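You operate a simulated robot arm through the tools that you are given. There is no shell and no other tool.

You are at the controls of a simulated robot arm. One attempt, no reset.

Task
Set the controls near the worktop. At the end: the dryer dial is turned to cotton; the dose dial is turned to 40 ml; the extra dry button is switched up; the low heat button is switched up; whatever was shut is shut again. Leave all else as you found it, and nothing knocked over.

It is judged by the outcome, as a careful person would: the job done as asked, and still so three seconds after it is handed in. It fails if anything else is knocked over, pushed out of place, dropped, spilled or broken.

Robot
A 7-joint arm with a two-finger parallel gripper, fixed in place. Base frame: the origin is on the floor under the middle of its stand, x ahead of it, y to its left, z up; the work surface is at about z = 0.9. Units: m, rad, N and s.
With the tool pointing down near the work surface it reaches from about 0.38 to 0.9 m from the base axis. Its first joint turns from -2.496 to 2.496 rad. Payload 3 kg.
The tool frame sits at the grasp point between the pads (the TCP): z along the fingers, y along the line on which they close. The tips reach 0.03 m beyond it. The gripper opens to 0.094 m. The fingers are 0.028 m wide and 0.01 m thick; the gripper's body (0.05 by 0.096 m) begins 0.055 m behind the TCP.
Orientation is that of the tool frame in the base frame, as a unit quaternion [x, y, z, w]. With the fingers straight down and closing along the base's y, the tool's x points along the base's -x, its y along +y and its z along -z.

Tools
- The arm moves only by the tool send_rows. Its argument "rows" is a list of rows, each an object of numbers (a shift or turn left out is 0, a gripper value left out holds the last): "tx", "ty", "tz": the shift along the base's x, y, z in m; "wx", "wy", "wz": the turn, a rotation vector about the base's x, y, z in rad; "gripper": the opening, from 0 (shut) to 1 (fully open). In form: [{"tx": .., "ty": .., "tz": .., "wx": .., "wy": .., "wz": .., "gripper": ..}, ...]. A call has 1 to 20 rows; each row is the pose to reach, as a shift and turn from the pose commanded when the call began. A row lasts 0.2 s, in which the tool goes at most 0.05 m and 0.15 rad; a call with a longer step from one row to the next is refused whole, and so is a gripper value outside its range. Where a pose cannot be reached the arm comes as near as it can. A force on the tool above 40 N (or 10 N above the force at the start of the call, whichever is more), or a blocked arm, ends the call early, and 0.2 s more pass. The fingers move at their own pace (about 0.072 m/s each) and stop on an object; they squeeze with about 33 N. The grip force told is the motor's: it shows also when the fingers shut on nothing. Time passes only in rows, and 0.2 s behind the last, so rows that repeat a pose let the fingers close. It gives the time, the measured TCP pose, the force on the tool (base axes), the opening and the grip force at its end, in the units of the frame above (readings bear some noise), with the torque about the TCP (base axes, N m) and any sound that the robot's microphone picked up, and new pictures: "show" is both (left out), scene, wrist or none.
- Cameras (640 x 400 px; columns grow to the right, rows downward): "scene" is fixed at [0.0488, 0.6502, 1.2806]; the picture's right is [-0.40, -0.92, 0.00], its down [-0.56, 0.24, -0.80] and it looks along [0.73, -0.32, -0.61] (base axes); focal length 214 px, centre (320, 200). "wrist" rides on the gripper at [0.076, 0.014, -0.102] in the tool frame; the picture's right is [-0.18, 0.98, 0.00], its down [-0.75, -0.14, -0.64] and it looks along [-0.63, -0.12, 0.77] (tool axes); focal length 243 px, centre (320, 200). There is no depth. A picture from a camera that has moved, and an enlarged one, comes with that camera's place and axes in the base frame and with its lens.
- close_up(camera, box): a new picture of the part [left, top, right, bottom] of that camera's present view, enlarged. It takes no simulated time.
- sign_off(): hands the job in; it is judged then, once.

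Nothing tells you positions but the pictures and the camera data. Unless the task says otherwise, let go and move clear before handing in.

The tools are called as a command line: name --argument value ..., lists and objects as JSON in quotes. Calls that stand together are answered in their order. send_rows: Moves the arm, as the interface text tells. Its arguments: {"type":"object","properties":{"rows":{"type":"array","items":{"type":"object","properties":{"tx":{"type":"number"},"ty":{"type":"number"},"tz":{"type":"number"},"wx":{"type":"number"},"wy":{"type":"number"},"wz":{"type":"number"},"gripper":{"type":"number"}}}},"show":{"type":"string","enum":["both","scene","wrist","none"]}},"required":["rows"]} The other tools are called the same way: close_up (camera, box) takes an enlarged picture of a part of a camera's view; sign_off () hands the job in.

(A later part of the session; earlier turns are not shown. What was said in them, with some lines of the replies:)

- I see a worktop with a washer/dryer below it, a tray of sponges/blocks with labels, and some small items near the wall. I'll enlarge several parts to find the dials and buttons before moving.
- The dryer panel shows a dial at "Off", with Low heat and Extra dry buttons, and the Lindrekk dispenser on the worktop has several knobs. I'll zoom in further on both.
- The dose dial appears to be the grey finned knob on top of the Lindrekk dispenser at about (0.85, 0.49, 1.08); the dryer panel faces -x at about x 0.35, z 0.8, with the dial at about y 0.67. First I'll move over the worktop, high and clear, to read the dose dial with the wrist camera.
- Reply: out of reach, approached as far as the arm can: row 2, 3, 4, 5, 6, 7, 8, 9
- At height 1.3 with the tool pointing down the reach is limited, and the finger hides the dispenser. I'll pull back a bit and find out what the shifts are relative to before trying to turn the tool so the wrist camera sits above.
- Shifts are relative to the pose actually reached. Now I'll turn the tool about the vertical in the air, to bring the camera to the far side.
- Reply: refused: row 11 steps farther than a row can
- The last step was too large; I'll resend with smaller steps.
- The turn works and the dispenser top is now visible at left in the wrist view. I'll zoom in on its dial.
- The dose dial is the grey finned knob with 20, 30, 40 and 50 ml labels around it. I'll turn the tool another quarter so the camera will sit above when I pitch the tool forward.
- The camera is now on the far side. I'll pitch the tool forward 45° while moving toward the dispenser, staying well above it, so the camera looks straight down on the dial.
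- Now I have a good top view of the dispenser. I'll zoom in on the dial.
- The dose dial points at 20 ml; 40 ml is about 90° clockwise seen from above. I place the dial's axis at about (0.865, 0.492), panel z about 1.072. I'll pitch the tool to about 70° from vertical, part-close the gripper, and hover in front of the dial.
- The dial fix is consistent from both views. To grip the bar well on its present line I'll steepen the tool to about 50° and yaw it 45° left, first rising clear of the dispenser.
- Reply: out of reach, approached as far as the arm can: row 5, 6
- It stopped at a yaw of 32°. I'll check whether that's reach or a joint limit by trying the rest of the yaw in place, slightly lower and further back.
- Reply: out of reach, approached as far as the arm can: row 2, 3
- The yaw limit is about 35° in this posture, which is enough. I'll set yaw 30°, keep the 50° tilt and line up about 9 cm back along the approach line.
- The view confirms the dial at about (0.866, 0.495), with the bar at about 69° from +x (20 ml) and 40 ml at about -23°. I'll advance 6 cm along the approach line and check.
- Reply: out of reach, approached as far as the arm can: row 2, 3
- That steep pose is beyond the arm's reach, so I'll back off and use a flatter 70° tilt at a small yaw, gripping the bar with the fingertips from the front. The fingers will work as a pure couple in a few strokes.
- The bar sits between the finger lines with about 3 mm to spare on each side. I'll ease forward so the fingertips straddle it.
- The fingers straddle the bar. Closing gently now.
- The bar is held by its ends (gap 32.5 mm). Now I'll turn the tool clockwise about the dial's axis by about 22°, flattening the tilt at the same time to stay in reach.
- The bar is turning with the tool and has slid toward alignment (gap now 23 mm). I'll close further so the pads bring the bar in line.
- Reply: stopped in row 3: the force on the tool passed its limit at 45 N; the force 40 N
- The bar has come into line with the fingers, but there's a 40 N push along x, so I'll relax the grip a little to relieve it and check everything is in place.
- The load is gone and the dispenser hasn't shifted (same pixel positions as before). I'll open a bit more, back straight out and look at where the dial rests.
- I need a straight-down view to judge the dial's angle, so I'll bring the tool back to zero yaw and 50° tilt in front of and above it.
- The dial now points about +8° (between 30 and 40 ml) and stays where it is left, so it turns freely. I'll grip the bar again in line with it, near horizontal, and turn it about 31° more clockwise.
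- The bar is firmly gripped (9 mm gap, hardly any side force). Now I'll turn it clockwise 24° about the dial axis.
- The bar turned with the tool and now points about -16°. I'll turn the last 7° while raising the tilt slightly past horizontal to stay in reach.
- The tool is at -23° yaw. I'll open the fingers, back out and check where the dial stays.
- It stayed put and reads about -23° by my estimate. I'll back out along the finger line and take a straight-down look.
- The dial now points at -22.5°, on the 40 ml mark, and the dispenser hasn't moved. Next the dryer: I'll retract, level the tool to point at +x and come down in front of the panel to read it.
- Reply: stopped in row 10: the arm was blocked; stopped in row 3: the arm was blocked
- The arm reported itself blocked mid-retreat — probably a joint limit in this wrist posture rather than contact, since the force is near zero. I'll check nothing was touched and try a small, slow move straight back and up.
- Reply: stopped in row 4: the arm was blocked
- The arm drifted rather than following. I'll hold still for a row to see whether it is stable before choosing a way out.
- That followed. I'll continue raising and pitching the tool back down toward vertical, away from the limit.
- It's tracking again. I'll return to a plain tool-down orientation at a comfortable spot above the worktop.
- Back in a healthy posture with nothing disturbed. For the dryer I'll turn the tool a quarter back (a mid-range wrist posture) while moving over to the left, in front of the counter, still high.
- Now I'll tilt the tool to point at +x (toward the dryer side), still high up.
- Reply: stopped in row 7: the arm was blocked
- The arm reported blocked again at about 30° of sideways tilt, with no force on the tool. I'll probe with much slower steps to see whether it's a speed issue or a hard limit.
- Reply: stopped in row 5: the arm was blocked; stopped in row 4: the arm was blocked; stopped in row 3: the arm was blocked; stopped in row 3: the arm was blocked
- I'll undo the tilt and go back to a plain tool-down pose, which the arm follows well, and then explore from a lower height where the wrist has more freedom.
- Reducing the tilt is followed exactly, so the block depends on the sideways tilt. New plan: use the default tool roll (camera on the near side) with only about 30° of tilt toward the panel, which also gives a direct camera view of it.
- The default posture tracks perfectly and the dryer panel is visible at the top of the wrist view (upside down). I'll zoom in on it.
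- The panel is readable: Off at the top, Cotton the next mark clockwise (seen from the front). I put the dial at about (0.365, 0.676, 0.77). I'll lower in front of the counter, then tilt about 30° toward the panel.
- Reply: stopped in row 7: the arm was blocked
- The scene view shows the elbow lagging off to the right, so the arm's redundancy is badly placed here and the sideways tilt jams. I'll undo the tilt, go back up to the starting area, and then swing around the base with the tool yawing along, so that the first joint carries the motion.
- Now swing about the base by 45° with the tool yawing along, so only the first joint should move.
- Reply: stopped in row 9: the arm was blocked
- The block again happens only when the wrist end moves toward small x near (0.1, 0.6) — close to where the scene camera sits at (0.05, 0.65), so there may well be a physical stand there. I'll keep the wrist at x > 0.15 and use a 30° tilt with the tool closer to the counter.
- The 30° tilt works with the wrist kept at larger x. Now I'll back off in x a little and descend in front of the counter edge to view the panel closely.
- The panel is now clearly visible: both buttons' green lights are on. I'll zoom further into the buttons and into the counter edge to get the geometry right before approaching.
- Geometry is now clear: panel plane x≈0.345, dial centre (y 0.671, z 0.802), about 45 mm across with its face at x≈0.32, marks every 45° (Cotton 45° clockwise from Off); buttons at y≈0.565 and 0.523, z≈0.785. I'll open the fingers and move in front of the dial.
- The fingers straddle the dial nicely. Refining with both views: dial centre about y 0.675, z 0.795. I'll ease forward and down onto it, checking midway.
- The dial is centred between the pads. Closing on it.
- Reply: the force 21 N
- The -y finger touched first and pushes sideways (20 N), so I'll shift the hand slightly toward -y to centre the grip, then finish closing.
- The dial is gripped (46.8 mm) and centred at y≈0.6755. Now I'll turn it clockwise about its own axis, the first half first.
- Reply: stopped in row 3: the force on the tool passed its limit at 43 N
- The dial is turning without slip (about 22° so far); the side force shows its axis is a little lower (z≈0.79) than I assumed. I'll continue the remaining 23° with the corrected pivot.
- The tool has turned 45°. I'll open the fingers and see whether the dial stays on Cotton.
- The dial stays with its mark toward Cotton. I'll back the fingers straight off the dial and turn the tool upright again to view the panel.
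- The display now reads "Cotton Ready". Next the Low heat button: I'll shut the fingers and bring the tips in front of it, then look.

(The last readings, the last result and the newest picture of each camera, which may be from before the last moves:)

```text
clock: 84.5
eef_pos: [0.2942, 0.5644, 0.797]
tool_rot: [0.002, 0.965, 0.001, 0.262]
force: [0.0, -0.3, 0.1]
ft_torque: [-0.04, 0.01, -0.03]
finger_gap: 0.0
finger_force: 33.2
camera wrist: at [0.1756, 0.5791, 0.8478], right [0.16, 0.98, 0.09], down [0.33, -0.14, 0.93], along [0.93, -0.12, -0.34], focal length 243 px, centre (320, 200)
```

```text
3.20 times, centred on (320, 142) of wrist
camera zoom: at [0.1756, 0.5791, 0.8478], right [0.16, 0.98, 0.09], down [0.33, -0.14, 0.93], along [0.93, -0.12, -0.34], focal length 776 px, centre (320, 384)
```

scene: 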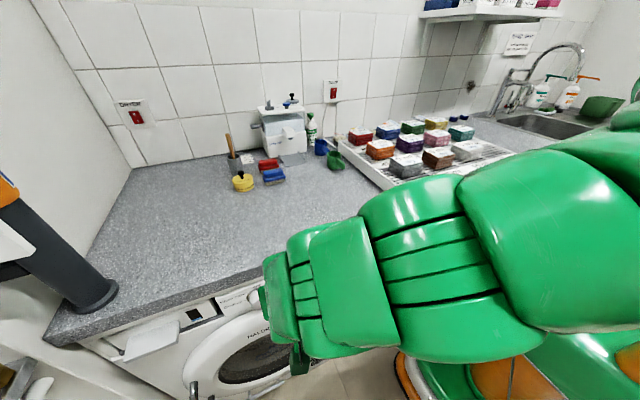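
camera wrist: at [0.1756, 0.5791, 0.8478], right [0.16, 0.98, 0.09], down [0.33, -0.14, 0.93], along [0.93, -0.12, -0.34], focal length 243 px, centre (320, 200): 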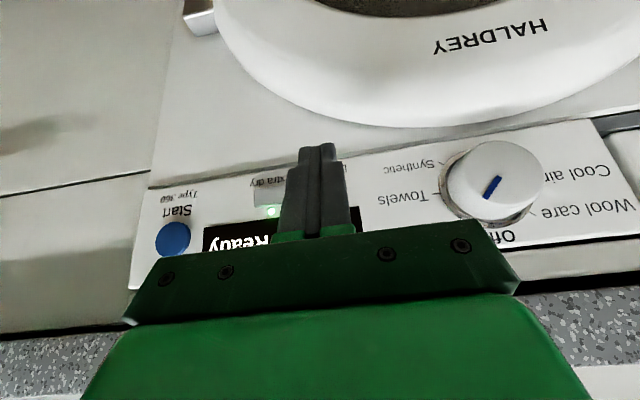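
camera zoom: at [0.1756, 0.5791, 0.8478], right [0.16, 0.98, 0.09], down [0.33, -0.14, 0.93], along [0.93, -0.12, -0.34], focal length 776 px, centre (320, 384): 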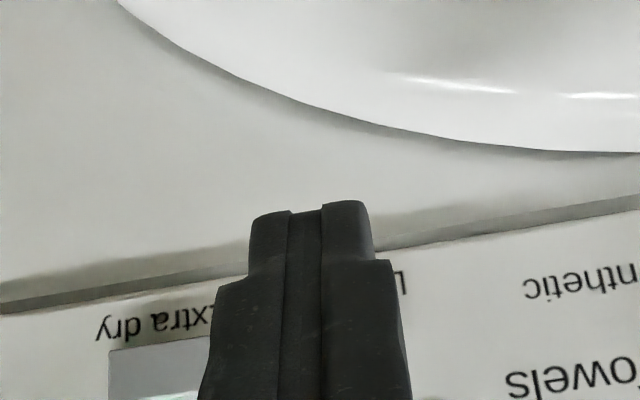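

send_rows --rows '[{"tx": 0.008}, {"tx": 0.014}, {"tx": 0.018}, {"tx": 0.021}, {"tx": 0.021}]' --show "wrist"

close_up --camera "wrist" --box '[180, 80, 420, 230]'

```text
clock: 85.7
eef_pos: [0.314, 0.5639, 0.7973]
tool_rot: [0.002, 0.965, 0.0, 0.261]
force: [0.1, 0.4, 0.4]
ft_torque: [-0.01, 0.0, -0.02]
finger_gap: 0.0
finger_force: 32.8
camera wrist: at [0.1962, 0.5792, 0.8482], right [0.16, 0.98, 0.09], down [0.33, -0.14, 0.93], along [0.93, -0.12, -0.34], focal length 243 px, centre (320, 200)
```

wrist: 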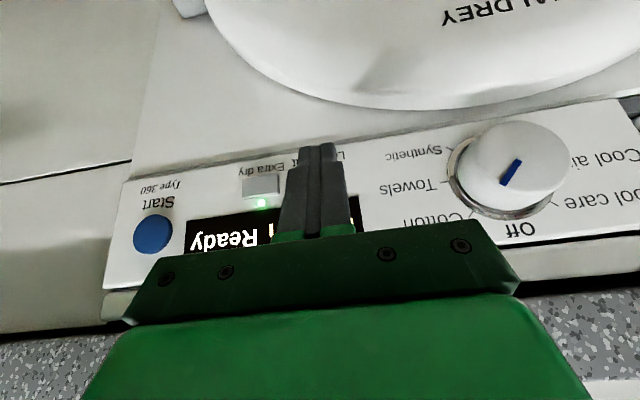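

```text
2.67 times, centred on (300, 155) of wrist
camera zoom: at [0.1962, 0.5792, 0.8482], right [0.16, 0.98, 0.09], down [0.33, -0.14, 0.93], along [0.93, -0.12, -0.34], focal length 647 px, centre (373, 320)
```

zoom: 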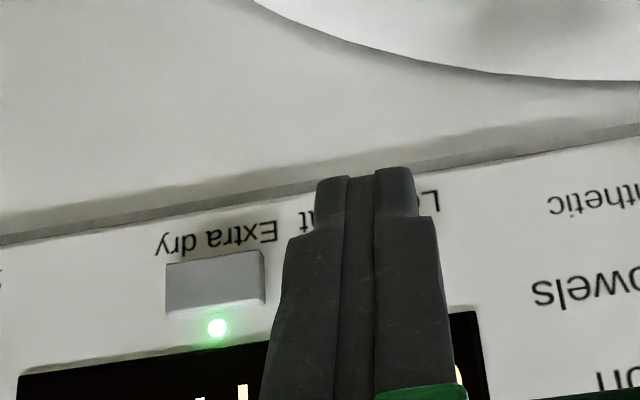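

No contact yet. I'll keep advancing in small steps.

send_rows --rows '[{"tx": 0.002}, {"tx": 0.004}, {"tx": 0.006}, {"tx": 0.006}]' --show "wrist"

```text
clock: 86.7
eef_pos: [0.321, 0.5634, 0.7974]
tool_rot: [0.002, 0.965, 0.0, 0.261]
force: [-0.5, 0.4, 0.3]
ft_torque: [-0.01, -0.04, -0.03]
finger_gap: 0.0
finger_force: 32.9
camera wrist: at [0.2025, 0.5789, 0.8481], right [0.16, 0.98, 0.09], down [0.33, -0.14, 0.93], along [0.93, -0.12, -0.34], focal length 243 px, centre (320, 200)
```

wrist: 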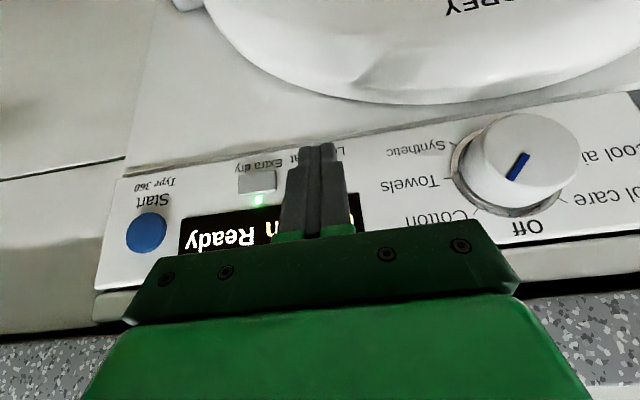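

send_rows --rows '[{"tx": 0.002}, {"tx": 0.004}, {"tx": 0.006}, {"tx": 0.006}]' --show "wrist"

close_up --camera "wrist" --box '[180, 80, 420, 230]'

```text
clock: 87.7
eef_pos: [0.3269, 0.5631, 0.7968]
tool_rot: [0.001, 0.965, 0.001, 0.261]
force: [-1.5, 0.6, 0.4]
ft_torque: [0.04, 0.05, 0.02]
finger_gap: 0.0001
finger_force: 32.8
heard: click
camera wrist: at [0.2081, 0.5792, 0.8477], right [0.16, 0.98, 0.09], down [0.33, -0.14, 0.93], along [0.93, -0.12, -0.34], focal length 243 px, centre (320, 200)
```

wrist: 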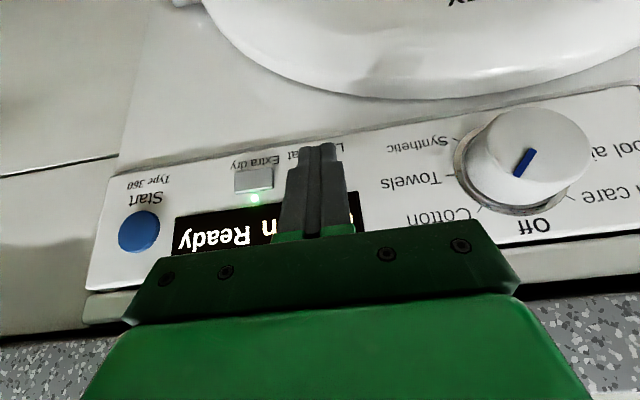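

```text
2.67 times, centred on (300, 155) of wrist
camera zoom: at [0.2081, 0.5792, 0.8477], right [0.16, 0.98, 0.09], down [0.33, -0.14, 0.93], along [0.93, -0.12, -0.34], focal length 647 px, centre (373, 320)
```

zoom: 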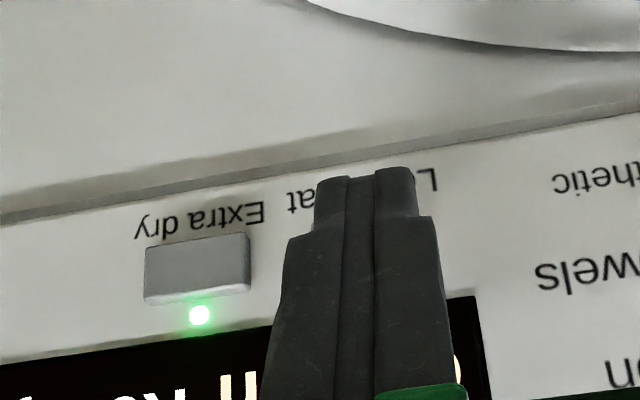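

A click — with only 1.5 N. I'll back off straight and look at the Low heat light and button.

send_rows --rows '[{"tx": -0.01}, {"tx": -0.03}, {"tx": -0.04, "tz": 0.02}, {"tx": -0.04, "tz": 0.05}, {"tx": -0.04, "tz": 0.08}]' --show "wrist"

close_up --camera "wrist" --box '[220, 50, 380, 150]'

```text
clock: 88.9
eef_pos: [0.2977, 0.5574, 0.8664]
tool_rot: [0.012, 0.967, -0.01, 0.254]
force: [-0.7, -0.7, 0.1]
ft_torque: [0.01, 0.06, -0.02]
finger_gap: 0.0
finger_force: 32.5
camera wrist: at [0.1791, 0.5751, 0.9189], right [0.19, 0.98, 0.08], down [0.34, -0.14, 0.93], along [0.92, -0.15, -0.36], focal length 243 px, centre (320, 200)
```

wrist: 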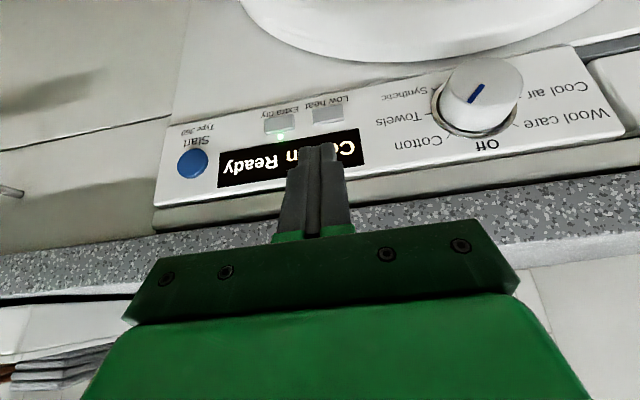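

```text
4.00 times, centred on (300, 100) of wrist
camera zoom: at [0.1791, 0.5751, 0.9189], right [0.19, 0.98, 0.08], down [0.34, -0.14, 0.93], along [0.92, -0.15, -0.36], focal length 970 px, centre (400, 600)
```

zoom: 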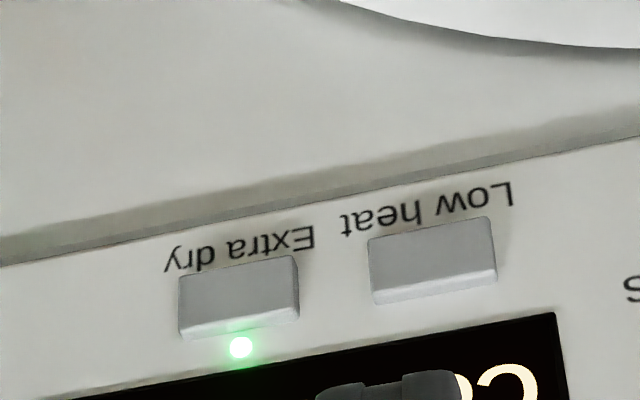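

The Low heat light went off while Extra dry is still lit. I'll zoom in to compare how far the two buttons stand out.

close_up --camera "wrist" --box '[256, 94, 352, 154]'

close_up --camera "wrist" --box '[304, 95, 352, 125]'

close_up --camera "wrist" --box '[256, 105, 304, 135]'

```text
6.67 times, centred on (304, 124) of wrist
camera zoom: at [0.1791, 0.5751, 0.9189], right [0.19, 0.98, 0.08], down [0.34, -0.14, 0.93], along [0.92, -0.15, -0.36], focal length 1618 px, centre (427, 707)
```

zoom: 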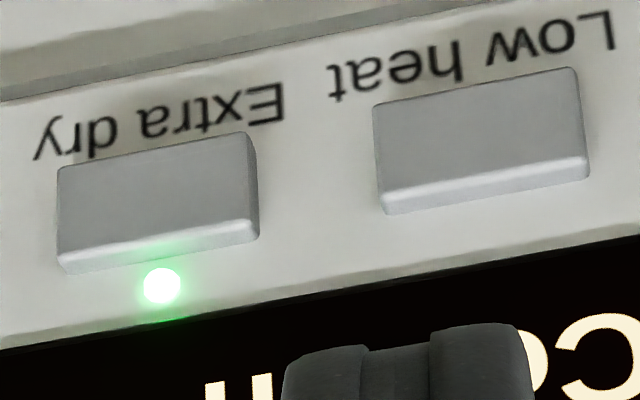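

```text
13.33 times, centred on (328, 110) of wrist
camera zoom: at [0.1791, 0.5751, 0.9189], right [0.19, 0.98, 0.08], down [0.34, -0.14, 0.93], along [0.92, -0.15, -0.36], focal length 3235 px, centre (213, 1400)
```

zoom: 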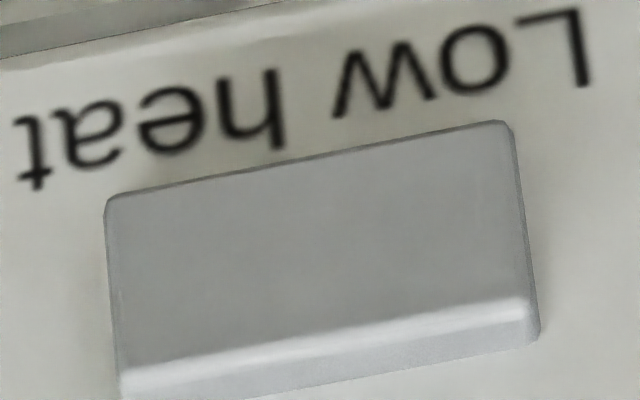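

```text
13.33 times, centred on (280, 120) of wrist
camera zoom: at [0.1791, 0.5751, 0.9189], right [0.19, 0.98, 0.08], down [0.34, -0.14, 0.93], along [0.92, -0.15, -0.36], focal length 3235 px, centre (853, 1267)
```

zoom: 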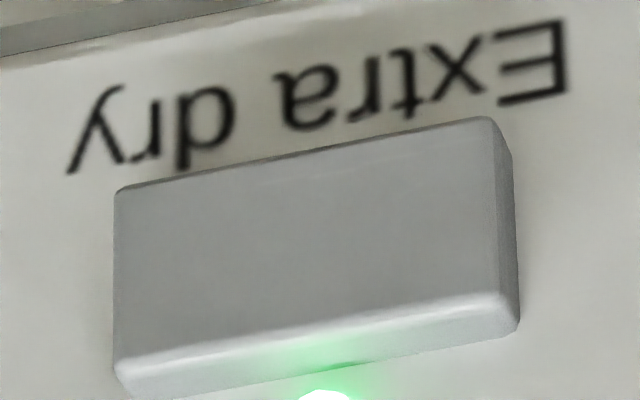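

Low heat now stands out further than before relative to Extra dry, and its light is off — so it has popped up. I'll hold a moment to let the arm settle, then do the same for Extra dry.

send_rows --rows '[{"tx": 0.0}, {"tx": 0.0}]' --show "wrist"

```text
clock: 89.5
eef_pos: [0.2983, 0.5567, 0.8704]
tool_rot: [0.013, 0.967, -0.007, 0.256]
force: [0.5, -1.1, 1.0]
ft_torque: [-0.02, -0.03, 0.0]
finger_gap: 0.0001
finger_force: 33.0
camera wrist: at [0.1816, 0.5758, 0.9224], right [0.19, 0.98, 0.08], down [0.33, -0.15, 0.93], along [0.92, -0.15, -0.35], focal length 243 px, centre (320, 200)
```

wrist: 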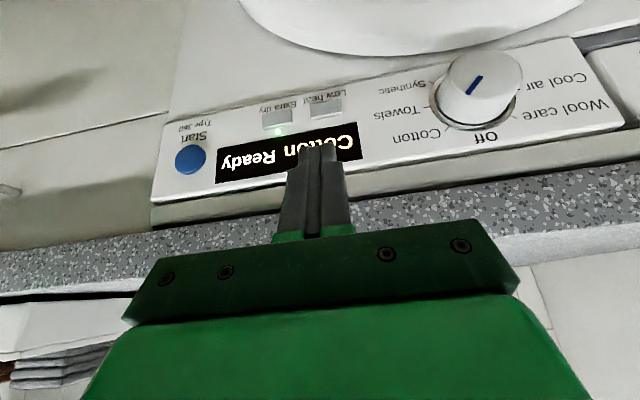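

The hand is being held about 1 cm off toward +x here (some part of the arm seems to touch something when it is pulled in), so I'll stay nearer the panel. Moving over to Extra dry (y≈0.523) at a larger x.

send_rows --rows '[{"tx": 0.012, "ty": -0.015, "tz": -0.005}, {"tx": 0.02, "ty": -0.03, "tz": -0.01}, {"tx": 0.023, "ty": -0.04, "tz": -0.017}, {"tx": 0.023, "ty": -0.04, "tz": -0.017}]' --show "wrist"

```text
clock: 90.5
eef_pos: [0.3234, 0.5121, 0.8477]
tool_rot: [0.016, 0.967, -0.012, 0.252]
force: [0.7, 0.2, 0.6]
ft_torque: [0.0, 0.01, 0.01]
finger_gap: 0.0002
finger_force: 32.5
camera wrist: at [0.2056, 0.5324, 0.9004], right [0.2, 0.98, 0.07], down [0.34, -0.14, 0.93], along [0.92, -0.16, -0.36], focal length 243 px, centre (320, 200)
```

wrist: 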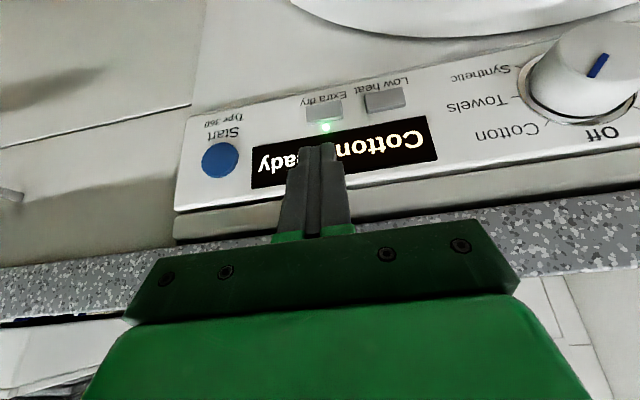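

The arm is still held off 1–2 cm in this folded, tilted pose. I'll reduce the tilt to about 20°, which moves the wrist forward and should free it.

send_rows --rows '[{"tx": 0.0, "wy": 0.06}, {"tx": 0.0, "wy": 0.12}, {"tx": 0.0, "wy": 0.1745}, {"tx": 0.0, "wy": 0.1745}]' --show "wrist"

```text
clock: 91.5
eef_pos: [0.3096, 0.5246, 0.8609]
tool_rot: [0.002, 0.984, 0.001, 0.177]
force: [-0.7, -0.8, 0.4]
ft_torque: [-0.01, 0.02, 0.02]
finger_gap: 0.0
finger_force: 33.1
camera wrist: at [0.2012, 0.5392, 0.9314], right [0.17, 0.98, 0.07], down [0.48, -0.14, 0.86], along [0.86, -0.12, -0.5], focal length 243 px, centre (320, 200)
```

wrist: 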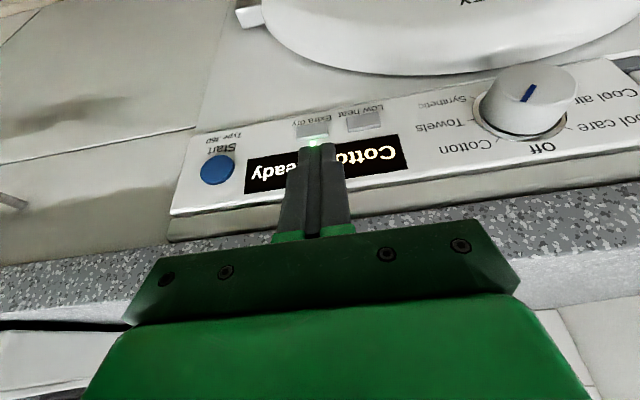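

The arm now tracks exactly at the 20° tilt. I'll lower the shut fingertips in front of Extra dry (y≈0.520).

send_rows --rows '[{"ty": -0.003, "tz": -0.02}, {"ty": -0.003, "tz": -0.04}, {"ty": -0.003, "tz": -0.0585}, {"ty": -0.003, "tz": -0.0585}]' --show "wrist"

close_up --camera "wrist" --box '[220, 80, 420, 205]'

```text
clock: 92.5
eef_pos: [0.3075, 0.5202, 0.8013]
tool_rot: [0.002, 0.984, -0.001, 0.176]
force: [0.5, 0.3, 1.0]
ft_torque: [0.0, 0.01, -0.01]
finger_gap: 0.0
finger_force: 33.2
camera wrist: at [0.2009, 0.5359, 0.8713], right [0.18, 0.98, 0.06], down [0.48, -0.14, 0.86], along [0.86, -0.12, -0.5], focal length 243 px, centre (320, 200)
```

wrist: 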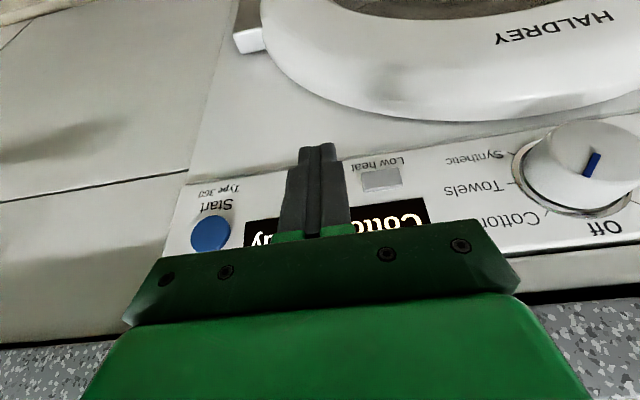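

```text
3.20 times, centred on (320, 142) of wrist
camera zoom: at [0.2009, 0.5359, 0.8713], right [0.18, 0.98, 0.06], down [0.48, -0.14, 0.86], along [0.86, -0.12, -0.5], focal length 776 px, centre (320, 384)
```

zoom: 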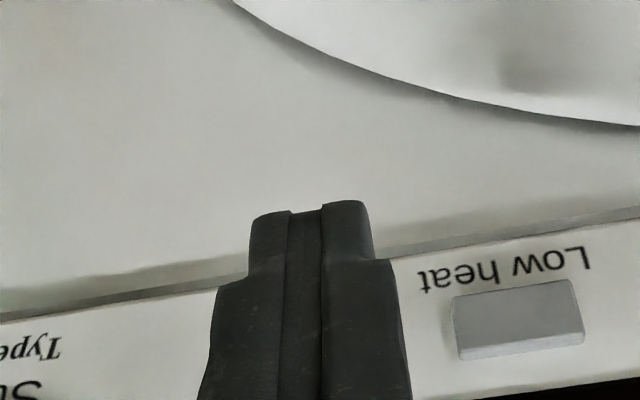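

Aligned. Pressing forward in small steps.

send_rows --rows '[{"tx": 0.008}, {"tx": 0.013}, {"tx": 0.016}, {"tx": 0.018}, {"tx": 0.018}]' --show "none"

```text
clock: 93.7
eef_pos: [0.3268, 0.5199, 0.8016]
tool_rot: [0.002, 0.984, 0.0, 0.176]
force: [-0.9, -0.1, 0.0]
ft_torque: [-0.03, -0.01, 0.01]
finger_gap: 0.0
finger_force: 32.7
```

send_rows --rows '[{"tx": 0.0015}, {"tx": 0.003}, {"tx": 0.003}]' --show "none"

```text
clock: 94.2
eef_pos: [0.328, 0.5203, 0.8019]
tool_rot: [0.001, 0.985, -0.002, 0.174]
force: [-7.6, 0.7, -0.1]
ft_torque: [-0.02, -0.49, 0.15]
finger_gap: 0.0
finger_force: 33.4
stopped in row 2: the force on the tool passed its limit at 49 N (the readings are from after the stop); the commanded pose is now the measured one
```

That was the hand body touching the counter edge (contact about 64 mm above the tips), not the button, so I stop there. I'll back off, increase the tilt to about 27.5° so the hand clears the counter, and try again.

send_rows --rows '[{"tx": -0.008}, {"tx": -0.014, "wy": -0.04}, {"tx": -0.014, "tz": -0.002, "wy": -0.08}, {"tx": -0.014, "tz": -0.004, "wy": -0.12}, {"tx": -0.014, "tz": -0.004, "wy": -0.12}]' --show "wrist"

close_up --camera "wrist" --box '[220, 80, 420, 205]'

```text
clock: 95.4
eef_pos: [0.3139, 0.5218, 0.7972]
tool_rot: [0.002, 0.972, -0.002, 0.235]
force: [-0.4, 0.5, -0.4]
ft_torque: [-0.01, 0.02, -0.01]
finger_gap: 0.0001
finger_force: 32.6
camera wrist: at [0.199, 0.5358, 0.8543], right [0.17, 0.98, 0.08], down [0.38, -0.14, 0.91], along [0.91, -0.12, -0.4], focal length 243 px, centre (320, 200)
```

wrist: 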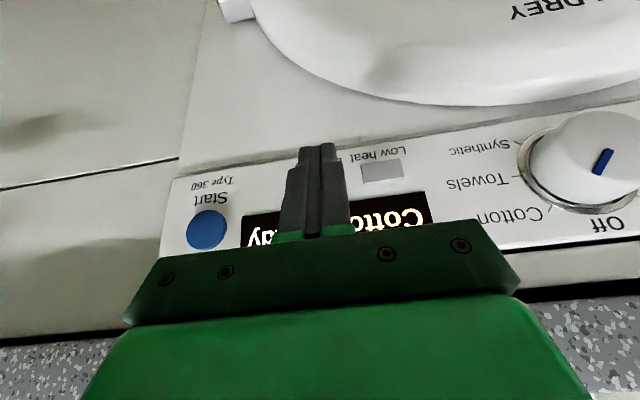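

```text
3.20 times, centred on (320, 142) of wrist
camera zoom: at [0.199, 0.5358, 0.8543], right [0.17, 0.98, 0.08], down [0.38, -0.14, 0.91], along [0.91, -0.12, -0.4], focal length 776 px, centre (320, 384)
```

zoom: 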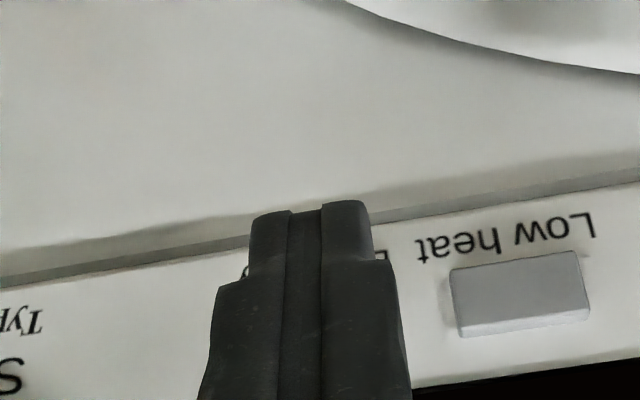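

Aligned and tracking at 27°. Pressing again in small steps.

send_rows --rows '[{"tx": 0.006}, {"tx": 0.009}, {"tx": 0.011}, {"tx": 0.012}, {"tx": 0.012}]' --show "none"

```text
clock: 96.6
eef_pos: [0.327, 0.5208, 0.7974]
tool_rot: [0.001, 0.972, -0.001, 0.234]
force: [0.4, 0.1, -0.3]
ft_torque: [0.0, 0.03, 0.01]
finger_gap: 0.0003
finger_force: 32.5
```

send_rows --rows '[{"tx": 0.0015}, {"tx": 0.003}, {"tx": 0.0045}, {"tx": 0.0045}]' --show "wrist"

close_up --camera "wrist" --box '[220, 80, 420, 205]'

```text
clock: 97.6
eef_pos: [0.33, 0.52, 0.797]
tool_rot: [0.001, 0.972, -0.001, 0.233]
force: [-15.0, -3.0, 1.1]
ft_torque: [-0.11, 0.28, -0.03]
finger_gap: 0.0
finger_force: 32.6
heard: click
camera wrist: at [0.2148, 0.5361, 0.8545], right [0.17, 0.98, 0.08], down [0.38, -0.14, 0.91], along [0.91, -0.12, -0.4], focal length 243 px, centre (320, 200)
```

wrist: 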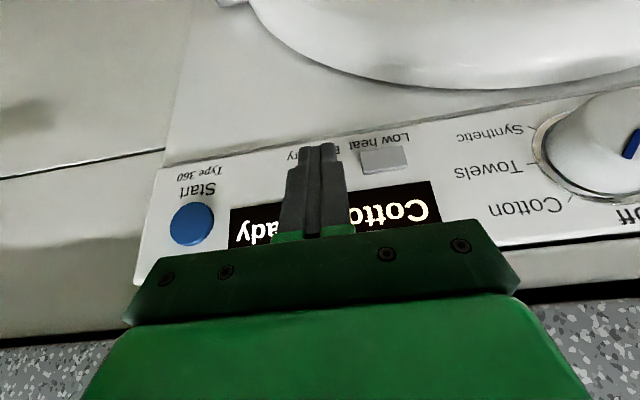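

```text
3.20 times, centred on (320, 142) of wrist
camera zoom: at [0.2148, 0.5361, 0.8545], right [0.17, 0.98, 0.08], down [0.38, -0.14, 0.91], along [0.91, -0.12, -0.4], focal length 776 px, centre (320, 384)
```

zoom: 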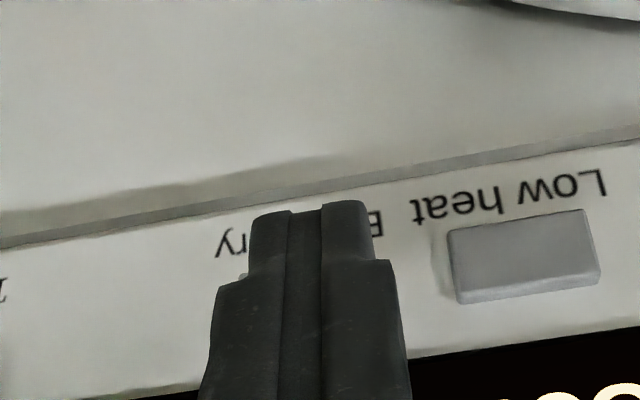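

Another click. Backing off straight, then rising to view both buttons.

send_rows --rows '[{"tx": -0.008}, {"tx": -0.018}, {"tx": -0.02, "tz": 0.02}, {"tx": -0.02, "tz": 0.045}, {"tx": -0.02, "tz": 0.07, "wy": 0.06}, {"tx": -0.02, "tz": 0.08, "wy": 0.12}, {"tx": -0.02, "tz": 0.08, "wy": 0.12}]' --show "both"

close_up --camera "wrist" --box '[256, 80, 416, 180]'

```text
clock: 99.2
eef_pos: [0.3111, 0.5205, 0.8774]
tool_rot: [0.0, 0.985, -0.001, 0.175]
force: [0.8, -0.6, -0.3]
ft_torque: [-0.01, 0.01, 0.01]
finger_gap: 0.0002
finger_force: 32.9
camera wrist: at [0.2027, 0.5357, 0.9486], right [0.18, 0.98, 0.06], down [0.49, -0.14, 0.86], along [0.86, -0.12, -0.5], focal length 243 px, centre (320, 200)
```

scene: 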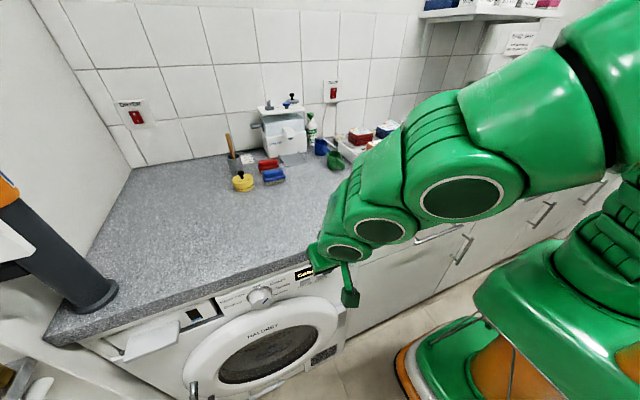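
wrist: 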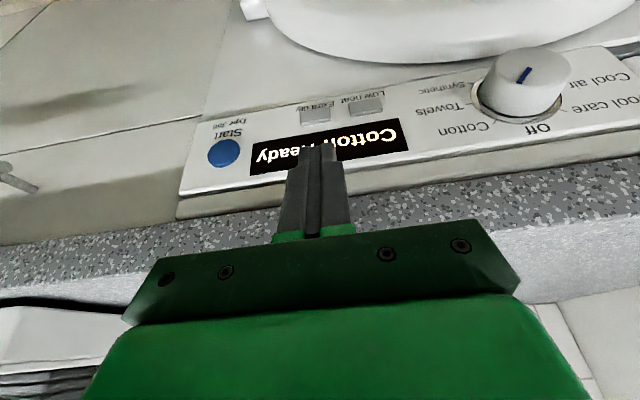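

```text
4.00 times, centred on (336, 130) of wrist
camera zoom: at [0.2027, 0.5357, 0.9486], right [0.18, 0.98, 0.06], down [0.49, -0.14, 0.86], along [0.86, -0.12, -0.5], focal length 970 px, centre (256, 480)
```

zoom: 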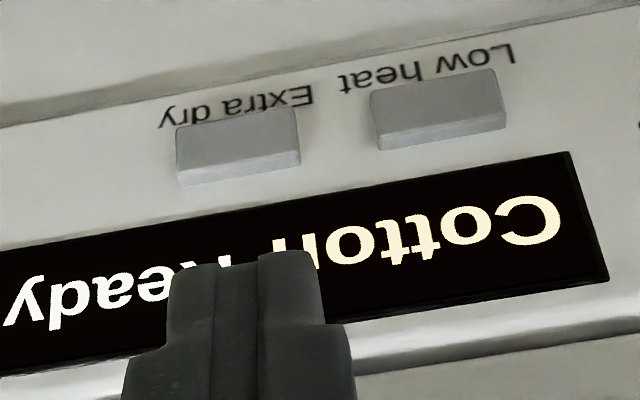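

Both lights are off and the buttons look alike. I'll zoom in to compare their stand-out and check the dial mark once more.

close_up --camera "wrist" --box '[292, 85, 388, 145]'

close_up --camera "wrist" --box '[420, 30, 640, 150]'

close_up --camera "scene" --box '[210, 60, 530, 260]'

close_up --camera "scene" --box '[60, 250, 360, 400]'

```text
6.67 times, centred on (340, 115) of wrist
camera zoom: at [0.2027, 0.5357, 0.9486], right [0.18, 0.98, 0.06], down [0.49, -0.14, 0.86], along [0.86, -0.12, -0.5], focal length 1618 px, centre (187, 767)
```

zoom: 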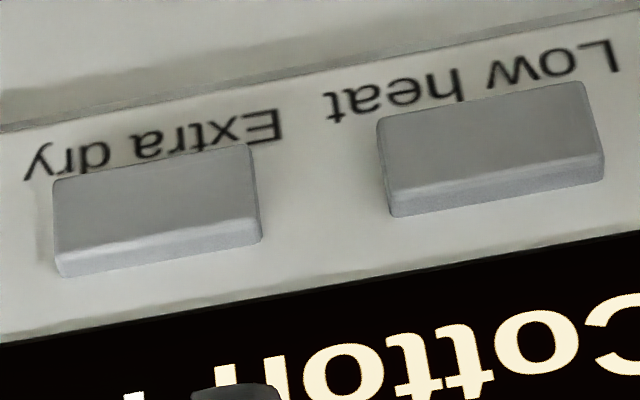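

```text
2.91 times, centred on (530, 90) of wrist
camera zoom: at [0.2027, 0.5357, 0.9486], right [0.18, 0.98, 0.06], down [0.49, -0.14, 0.86], along [0.86, -0.12, -0.5], focal length 706 px, centre (-291, 520)
```

zoom: 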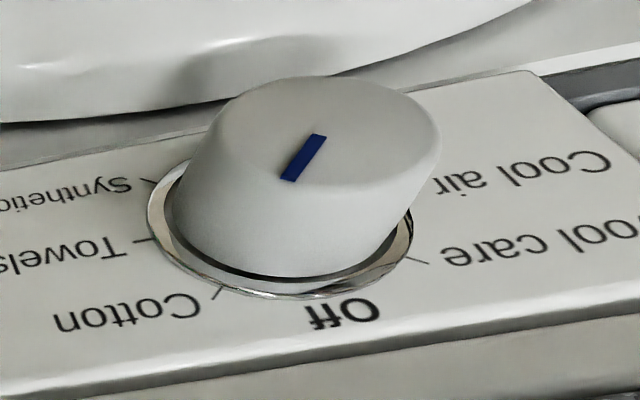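

```text
2.00 times, centred on (370, 160) of scene
camera zoom: at [0.0488, 0.6502, 1.2806], right [-0.4, -0.92, 0.0], down [-0.56, 0.24, -0.8], along [0.73, -0.32, -0.61], focal length 429 px, centre (220, 280)
```

zoom: 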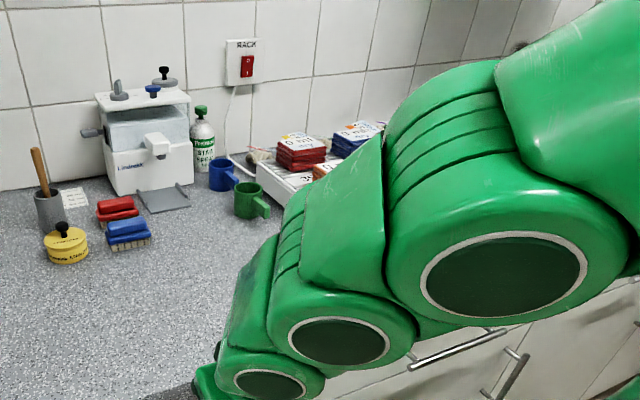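

```text
2.13 times, centred on (210, 325) of scene
camera zoom: at [0.0488, 0.6502, 1.2806], right [-0.4, -0.92, 0.0], down [-0.56, 0.24, -0.8], along [0.73, -0.32, -0.61], focal length 458 px, centre (555, -67)
```

zoom: 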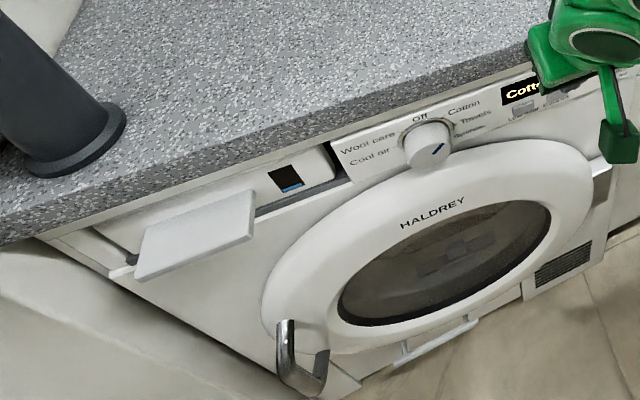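

Everything else on the worktop looks untouched. To be sure the buttons really popped up (rather than only the lights changing), I'll return to exactly the camera pose of my first panel view and compare the images directly.

send_rows --rows '[{"ty": 0.02, "tz": 0.015}, {"ty": 0.045, "tz": 0.03}, {"tx": -0.01, "ty": 0.065, "tz": 0.044, "wy": -0.06}, {"tx": -0.02, "ty": 0.079, "tz": 0.044, "wy": -0.12}, {"tx": -0.0274, "ty": 0.079, "tz": 0.044, "wy": -0.18}, {"tx": -0.0274, "ty": 0.079, "tz": 0.044, "wy": -0.18}]' --show "wrist"

close_up --camera "wrist" --box '[216, 60, 312, 120]'

```text
clock: 100.6
eef_pos: [0.2828, 0.6004, 0.9196]
tool_rot: [0.002, 0.965, -0.001, 0.263]
force: [-0.3, -0.2, 0.6]
ft_torque: [0.01, -0.01, 0.0]
finger_gap: 0.0001
finger_force: 32.7
camera wrist: at [0.1644, 0.6149, 0.9708], right [0.16, 0.98, 0.09], down [0.32, -0.14, 0.94], along [0.93, -0.12, -0.34], focal length 243 px, centre (320, 200)
```

wrist: 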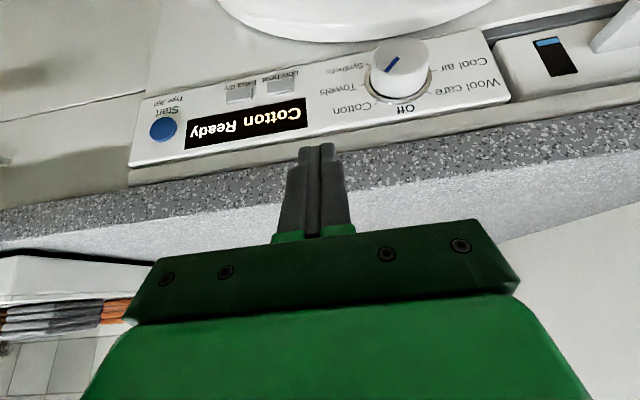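

```text
6.67 times, centred on (264, 90) of wrist
camera zoom: at [0.1644, 0.6149, 0.9708], right [0.16, 0.98, 0.09], down [0.32, -0.14, 0.94], along [0.93, -0.12, -0.34], focal length 1618 px, centre (693, 933)
```

zoom: 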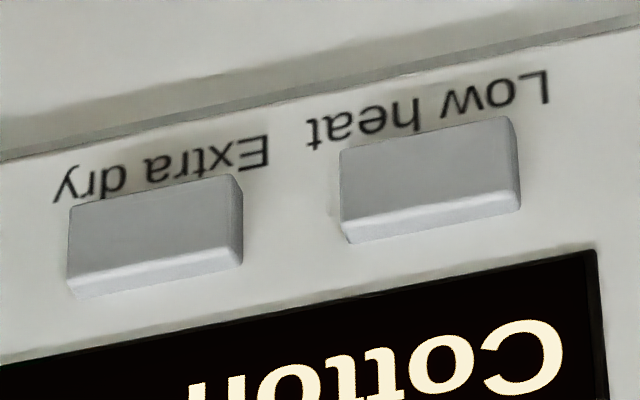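

Side by side with the first view, both lights have gone from lit to unlit while everything else is unchanged. I'll look at the buttons at the highest zoom to understand their shape and state.

close_up --camera "wrist" --box '[264, 72, 300, 98]'

close_up --camera "wrist" --box '[222, 82, 258, 108]'

close_up --camera "wrist" --box '[130, 60, 330, 170]'

```text
15.38 times, centred on (282, 85) of wrist
camera zoom: at [0.1644, 0.6149, 0.9708], right [0.16, 0.98, 0.09], down [0.32, -0.14, 0.94], along [0.93, -0.12, -0.34], focal length 3733 px, centre (905, 1969)
```

zoom: 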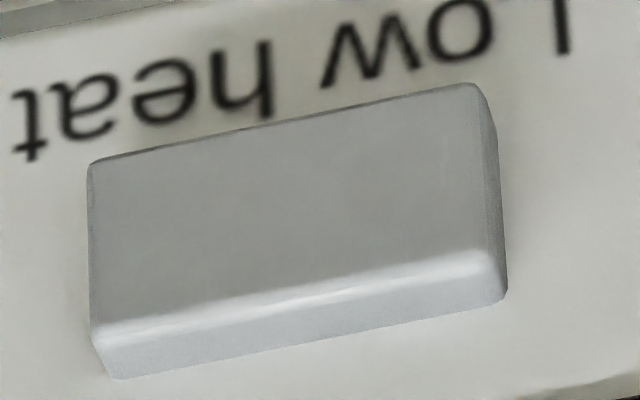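

```text
15.38 times, centred on (240, 95) of wrist
camera zoom: at [0.1644, 0.6149, 0.9708], right [0.16, 0.98, 0.09], down [0.32, -0.14, 0.94], along [0.93, -0.12, -0.34], focal length 3733 px, centre (1551, 1815)
```

zoom: 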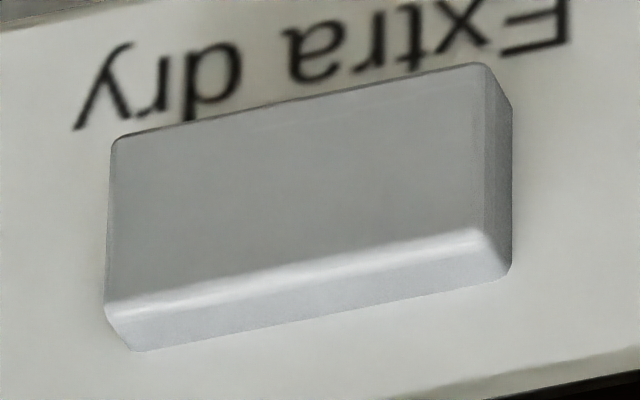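

```text
3.20 times, centred on (230, 115) of wrist
camera zoom: at [0.1644, 0.6149, 0.9708], right [0.16, 0.98, 0.09], down [0.32, -0.14, 0.94], along [0.93, -0.12, -0.34], focal length 776 px, centre (608, 472)
```

zoom: 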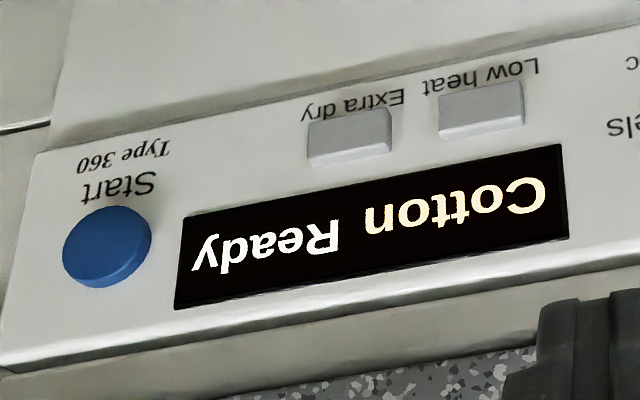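

The buttons are plain push-push types: each press gave one click and put its lamp out, i.e. released from down to up, and the display reads "Cotton Ready". I'll now retreat the way I came and move the arm clear for a final check.

send_rows --rows '[{"tx": 0.0, "tz": 0.04}, {"tx": 0.005, "ty": -0.005, "tz": 0.08}, {"tx": 0.01, "ty": -0.01, "tz": 0.12}, {"tx": 0.015, "ty": -0.015, "tz": 0.16}, {"tx": 0.025, "ty": -0.018, "tz": 0.2}, {"tx": 0.035, "ty": -0.02, "tz": 0.24}, {"tx": 0.04, "ty": -0.02, "tz": 0.25}]' --show "none"

send_rows --rows '[{"wy": 0.1, "gripper": 0.5}, {"wy": 0.2, "gripper": 1.0}, {"wy": 0.3, "gripper": 1.0}, {"wy": 0.4, "gripper": 1.0}, {"wy": 0.5236, "gripper": 1.0}, {"tx": 0.02, "ty": -0.04, "wy": 0.5236}, {"tx": 0.04, "ty": -0.08, "tz": 0.01, "wy": 0.5236}, {"tx": 0.06, "ty": -0.12, "tz": 0.02, "wy": 0.5236}, {"tx": 0.08, "ty": -0.16, "tz": 0.03, "wy": 0.5236}, {"tx": 0.09, "ty": -0.2, "tz": 0.04, "wy": 0.5236}, {"tx": 0.1, "ty": -0.24, "tz": 0.05, "wy": 0.5236}, {"tx": 0.11, "ty": -0.28, "tz": 0.06, "wy": 0.5236}, {"tx": 0.115, "ty": -0.31, "tz": 0.08, "wy": 0.5236}]' --show "both"

```text
clock: 102.2
eef_pos: [0.3217, 0.5794, 1.1737]
tool_rot: [0.001, 0.964, 0.0, 0.264]
force: [0.2, -0.4, 0.2]
ft_torque: [-0.04, 0.0, 0.0]
finger_gap: 0.0001
finger_force: 32.5
```

```text
clock: 105.0
eef_pos: [0.4379, 0.269, 1.2508]
tool_rot: [0.002, 1.0, -0.002, 0.003]
force: [0.0, -0.3, -0.6]
ft_torque: [0.0, -0.05, -0.03]
finger_gap: 0.0941
finger_force: 0.1
camera wrist: at [0.3602, 0.2849, 1.3536], right [0.19, 0.98, 0.0], down [0.75, -0.14, 0.65], along [0.64, -0.12, -0.76], focal length 243 px, centre (320, 200)
```

scene: 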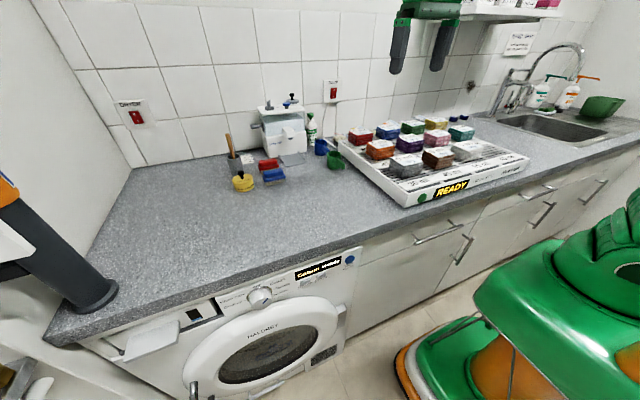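
wrist: 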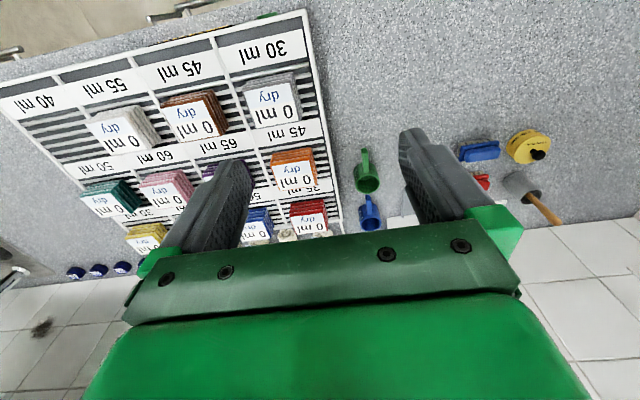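

The arm is clear and the whole scene matches the start except for the controls. I'll zoom in for a last check on the dispenser, the panel and the rest.

close_up --camera "scene" --box '[250, 90, 314, 130]'

close_up --camera "scene" --box '[220, 250, 364, 340]'

close_up --camera "scene" --box '[210, 80, 370, 200]'

close_up --camera "scene" --box '[290, 255, 354, 295]'

```text
10.00 times, centred on (282, 110) of scene
camera zoom: at [0.0488, 0.6502, 1.2806], right [-0.4, -0.92, 0.0], down [-0.56, 0.24, -0.8], along [0.73, -0.32, -0.61], focal length 2145 px, centre (700, 1100)
```

zoom: 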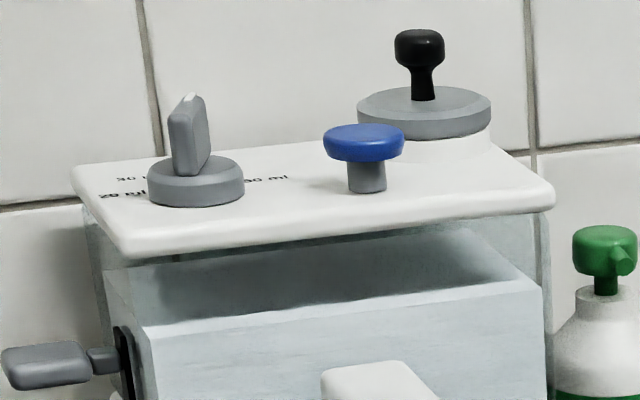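

```text
4.44 times, centred on (292, 295) of scene
camera zoom: at [0.0488, 0.6502, 1.2806], right [-0.4, -0.92, 0.0], down [-0.56, 0.24, -0.8], along [0.73, -0.32, -0.61], focal length 953 px, centre (444, -222)
```

zoom: 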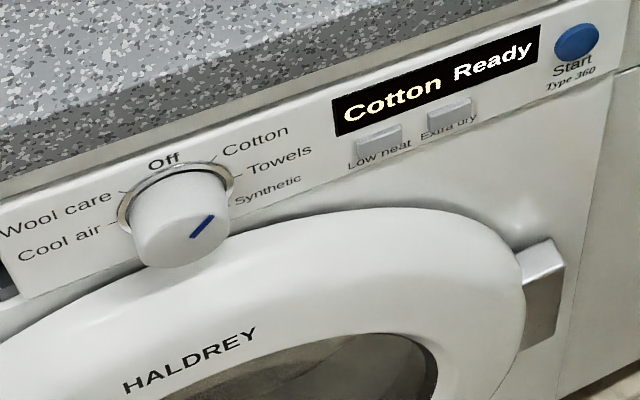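

```text
3.33 times, centred on (290, 140) of scene
camera zoom: at [0.0488, 0.6502, 1.2806], right [-0.4, -0.92, 0.0], down [-0.56, 0.24, -0.8], along [0.73, -0.32, -0.61], focal length 715 px, centre (420, 400)
```

zoom: 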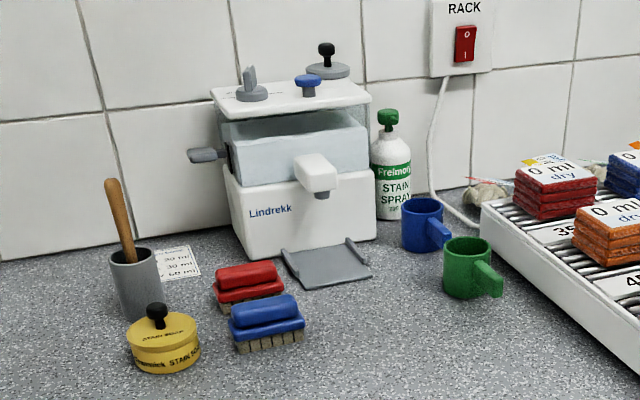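

```text
10.00 times, centred on (322, 275) of scene
camera zoom: at [0.0488, 0.6502, 1.2806], right [-0.4, -0.92, 0.0], down [-0.56, 0.24, -0.8], along [0.73, -0.32, -0.61], focal length 2145 px, centre (300, -550)
```

zoom: 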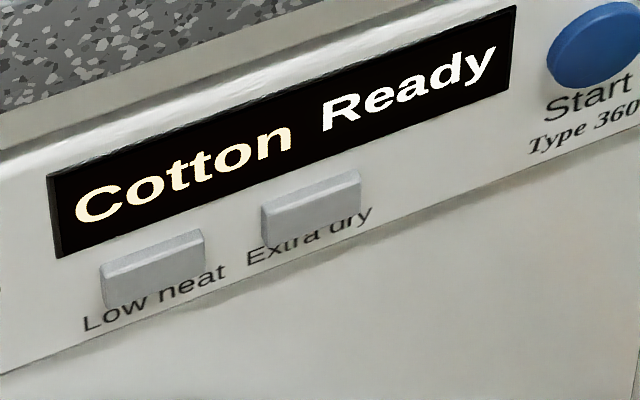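

Final check: the dose dial points at 40 ml and the dryer display reads "Cotton Ready". Both button lamps are out, one click each. The lamp is the only sign of the change, as the buttons sit at the same height as before, so I take unlit to mean "up".

No cover or door had to be opened. Nothing else has moved and the arm is clear, so I'm handing in.

sign_off

```text
The job is handed in.
```

I turned the dryer dial to cotton and the dose dial to 40 ml, and pressed the extra dry and low heat buttons once each. I've handed the job in, but one point rests on my reading of what "up" means.

- **Dryer dial:** it is on Cotton, and the display reads "Cotton Ready".
- **Dose dial:** it points at the 40 ml mark, within a few degrees by my measurement from the wrist camera. It turns freely without click stops, so I set it by eye.
- **Extra dry and low heat buttons:** both lamps were lit at the start. I pressed each button once, heard one click each, and both lamps went out. I took unlit to mean "up". The buttons sit at the same height either way, so the lamp is the only sign of the change. If lit was meant to be "up", both are now wrong.
- **Everything else:** nothing needed opening. In the final pictures nothing had moved, tipped or spilled, and the arm is clear.

While I was pressing extra dry, the hand pushed against the counter edge once with up to about 49 N. I saw no mark or shift from it. The arm also jammed several times with no force on the tool, and I never found out why.
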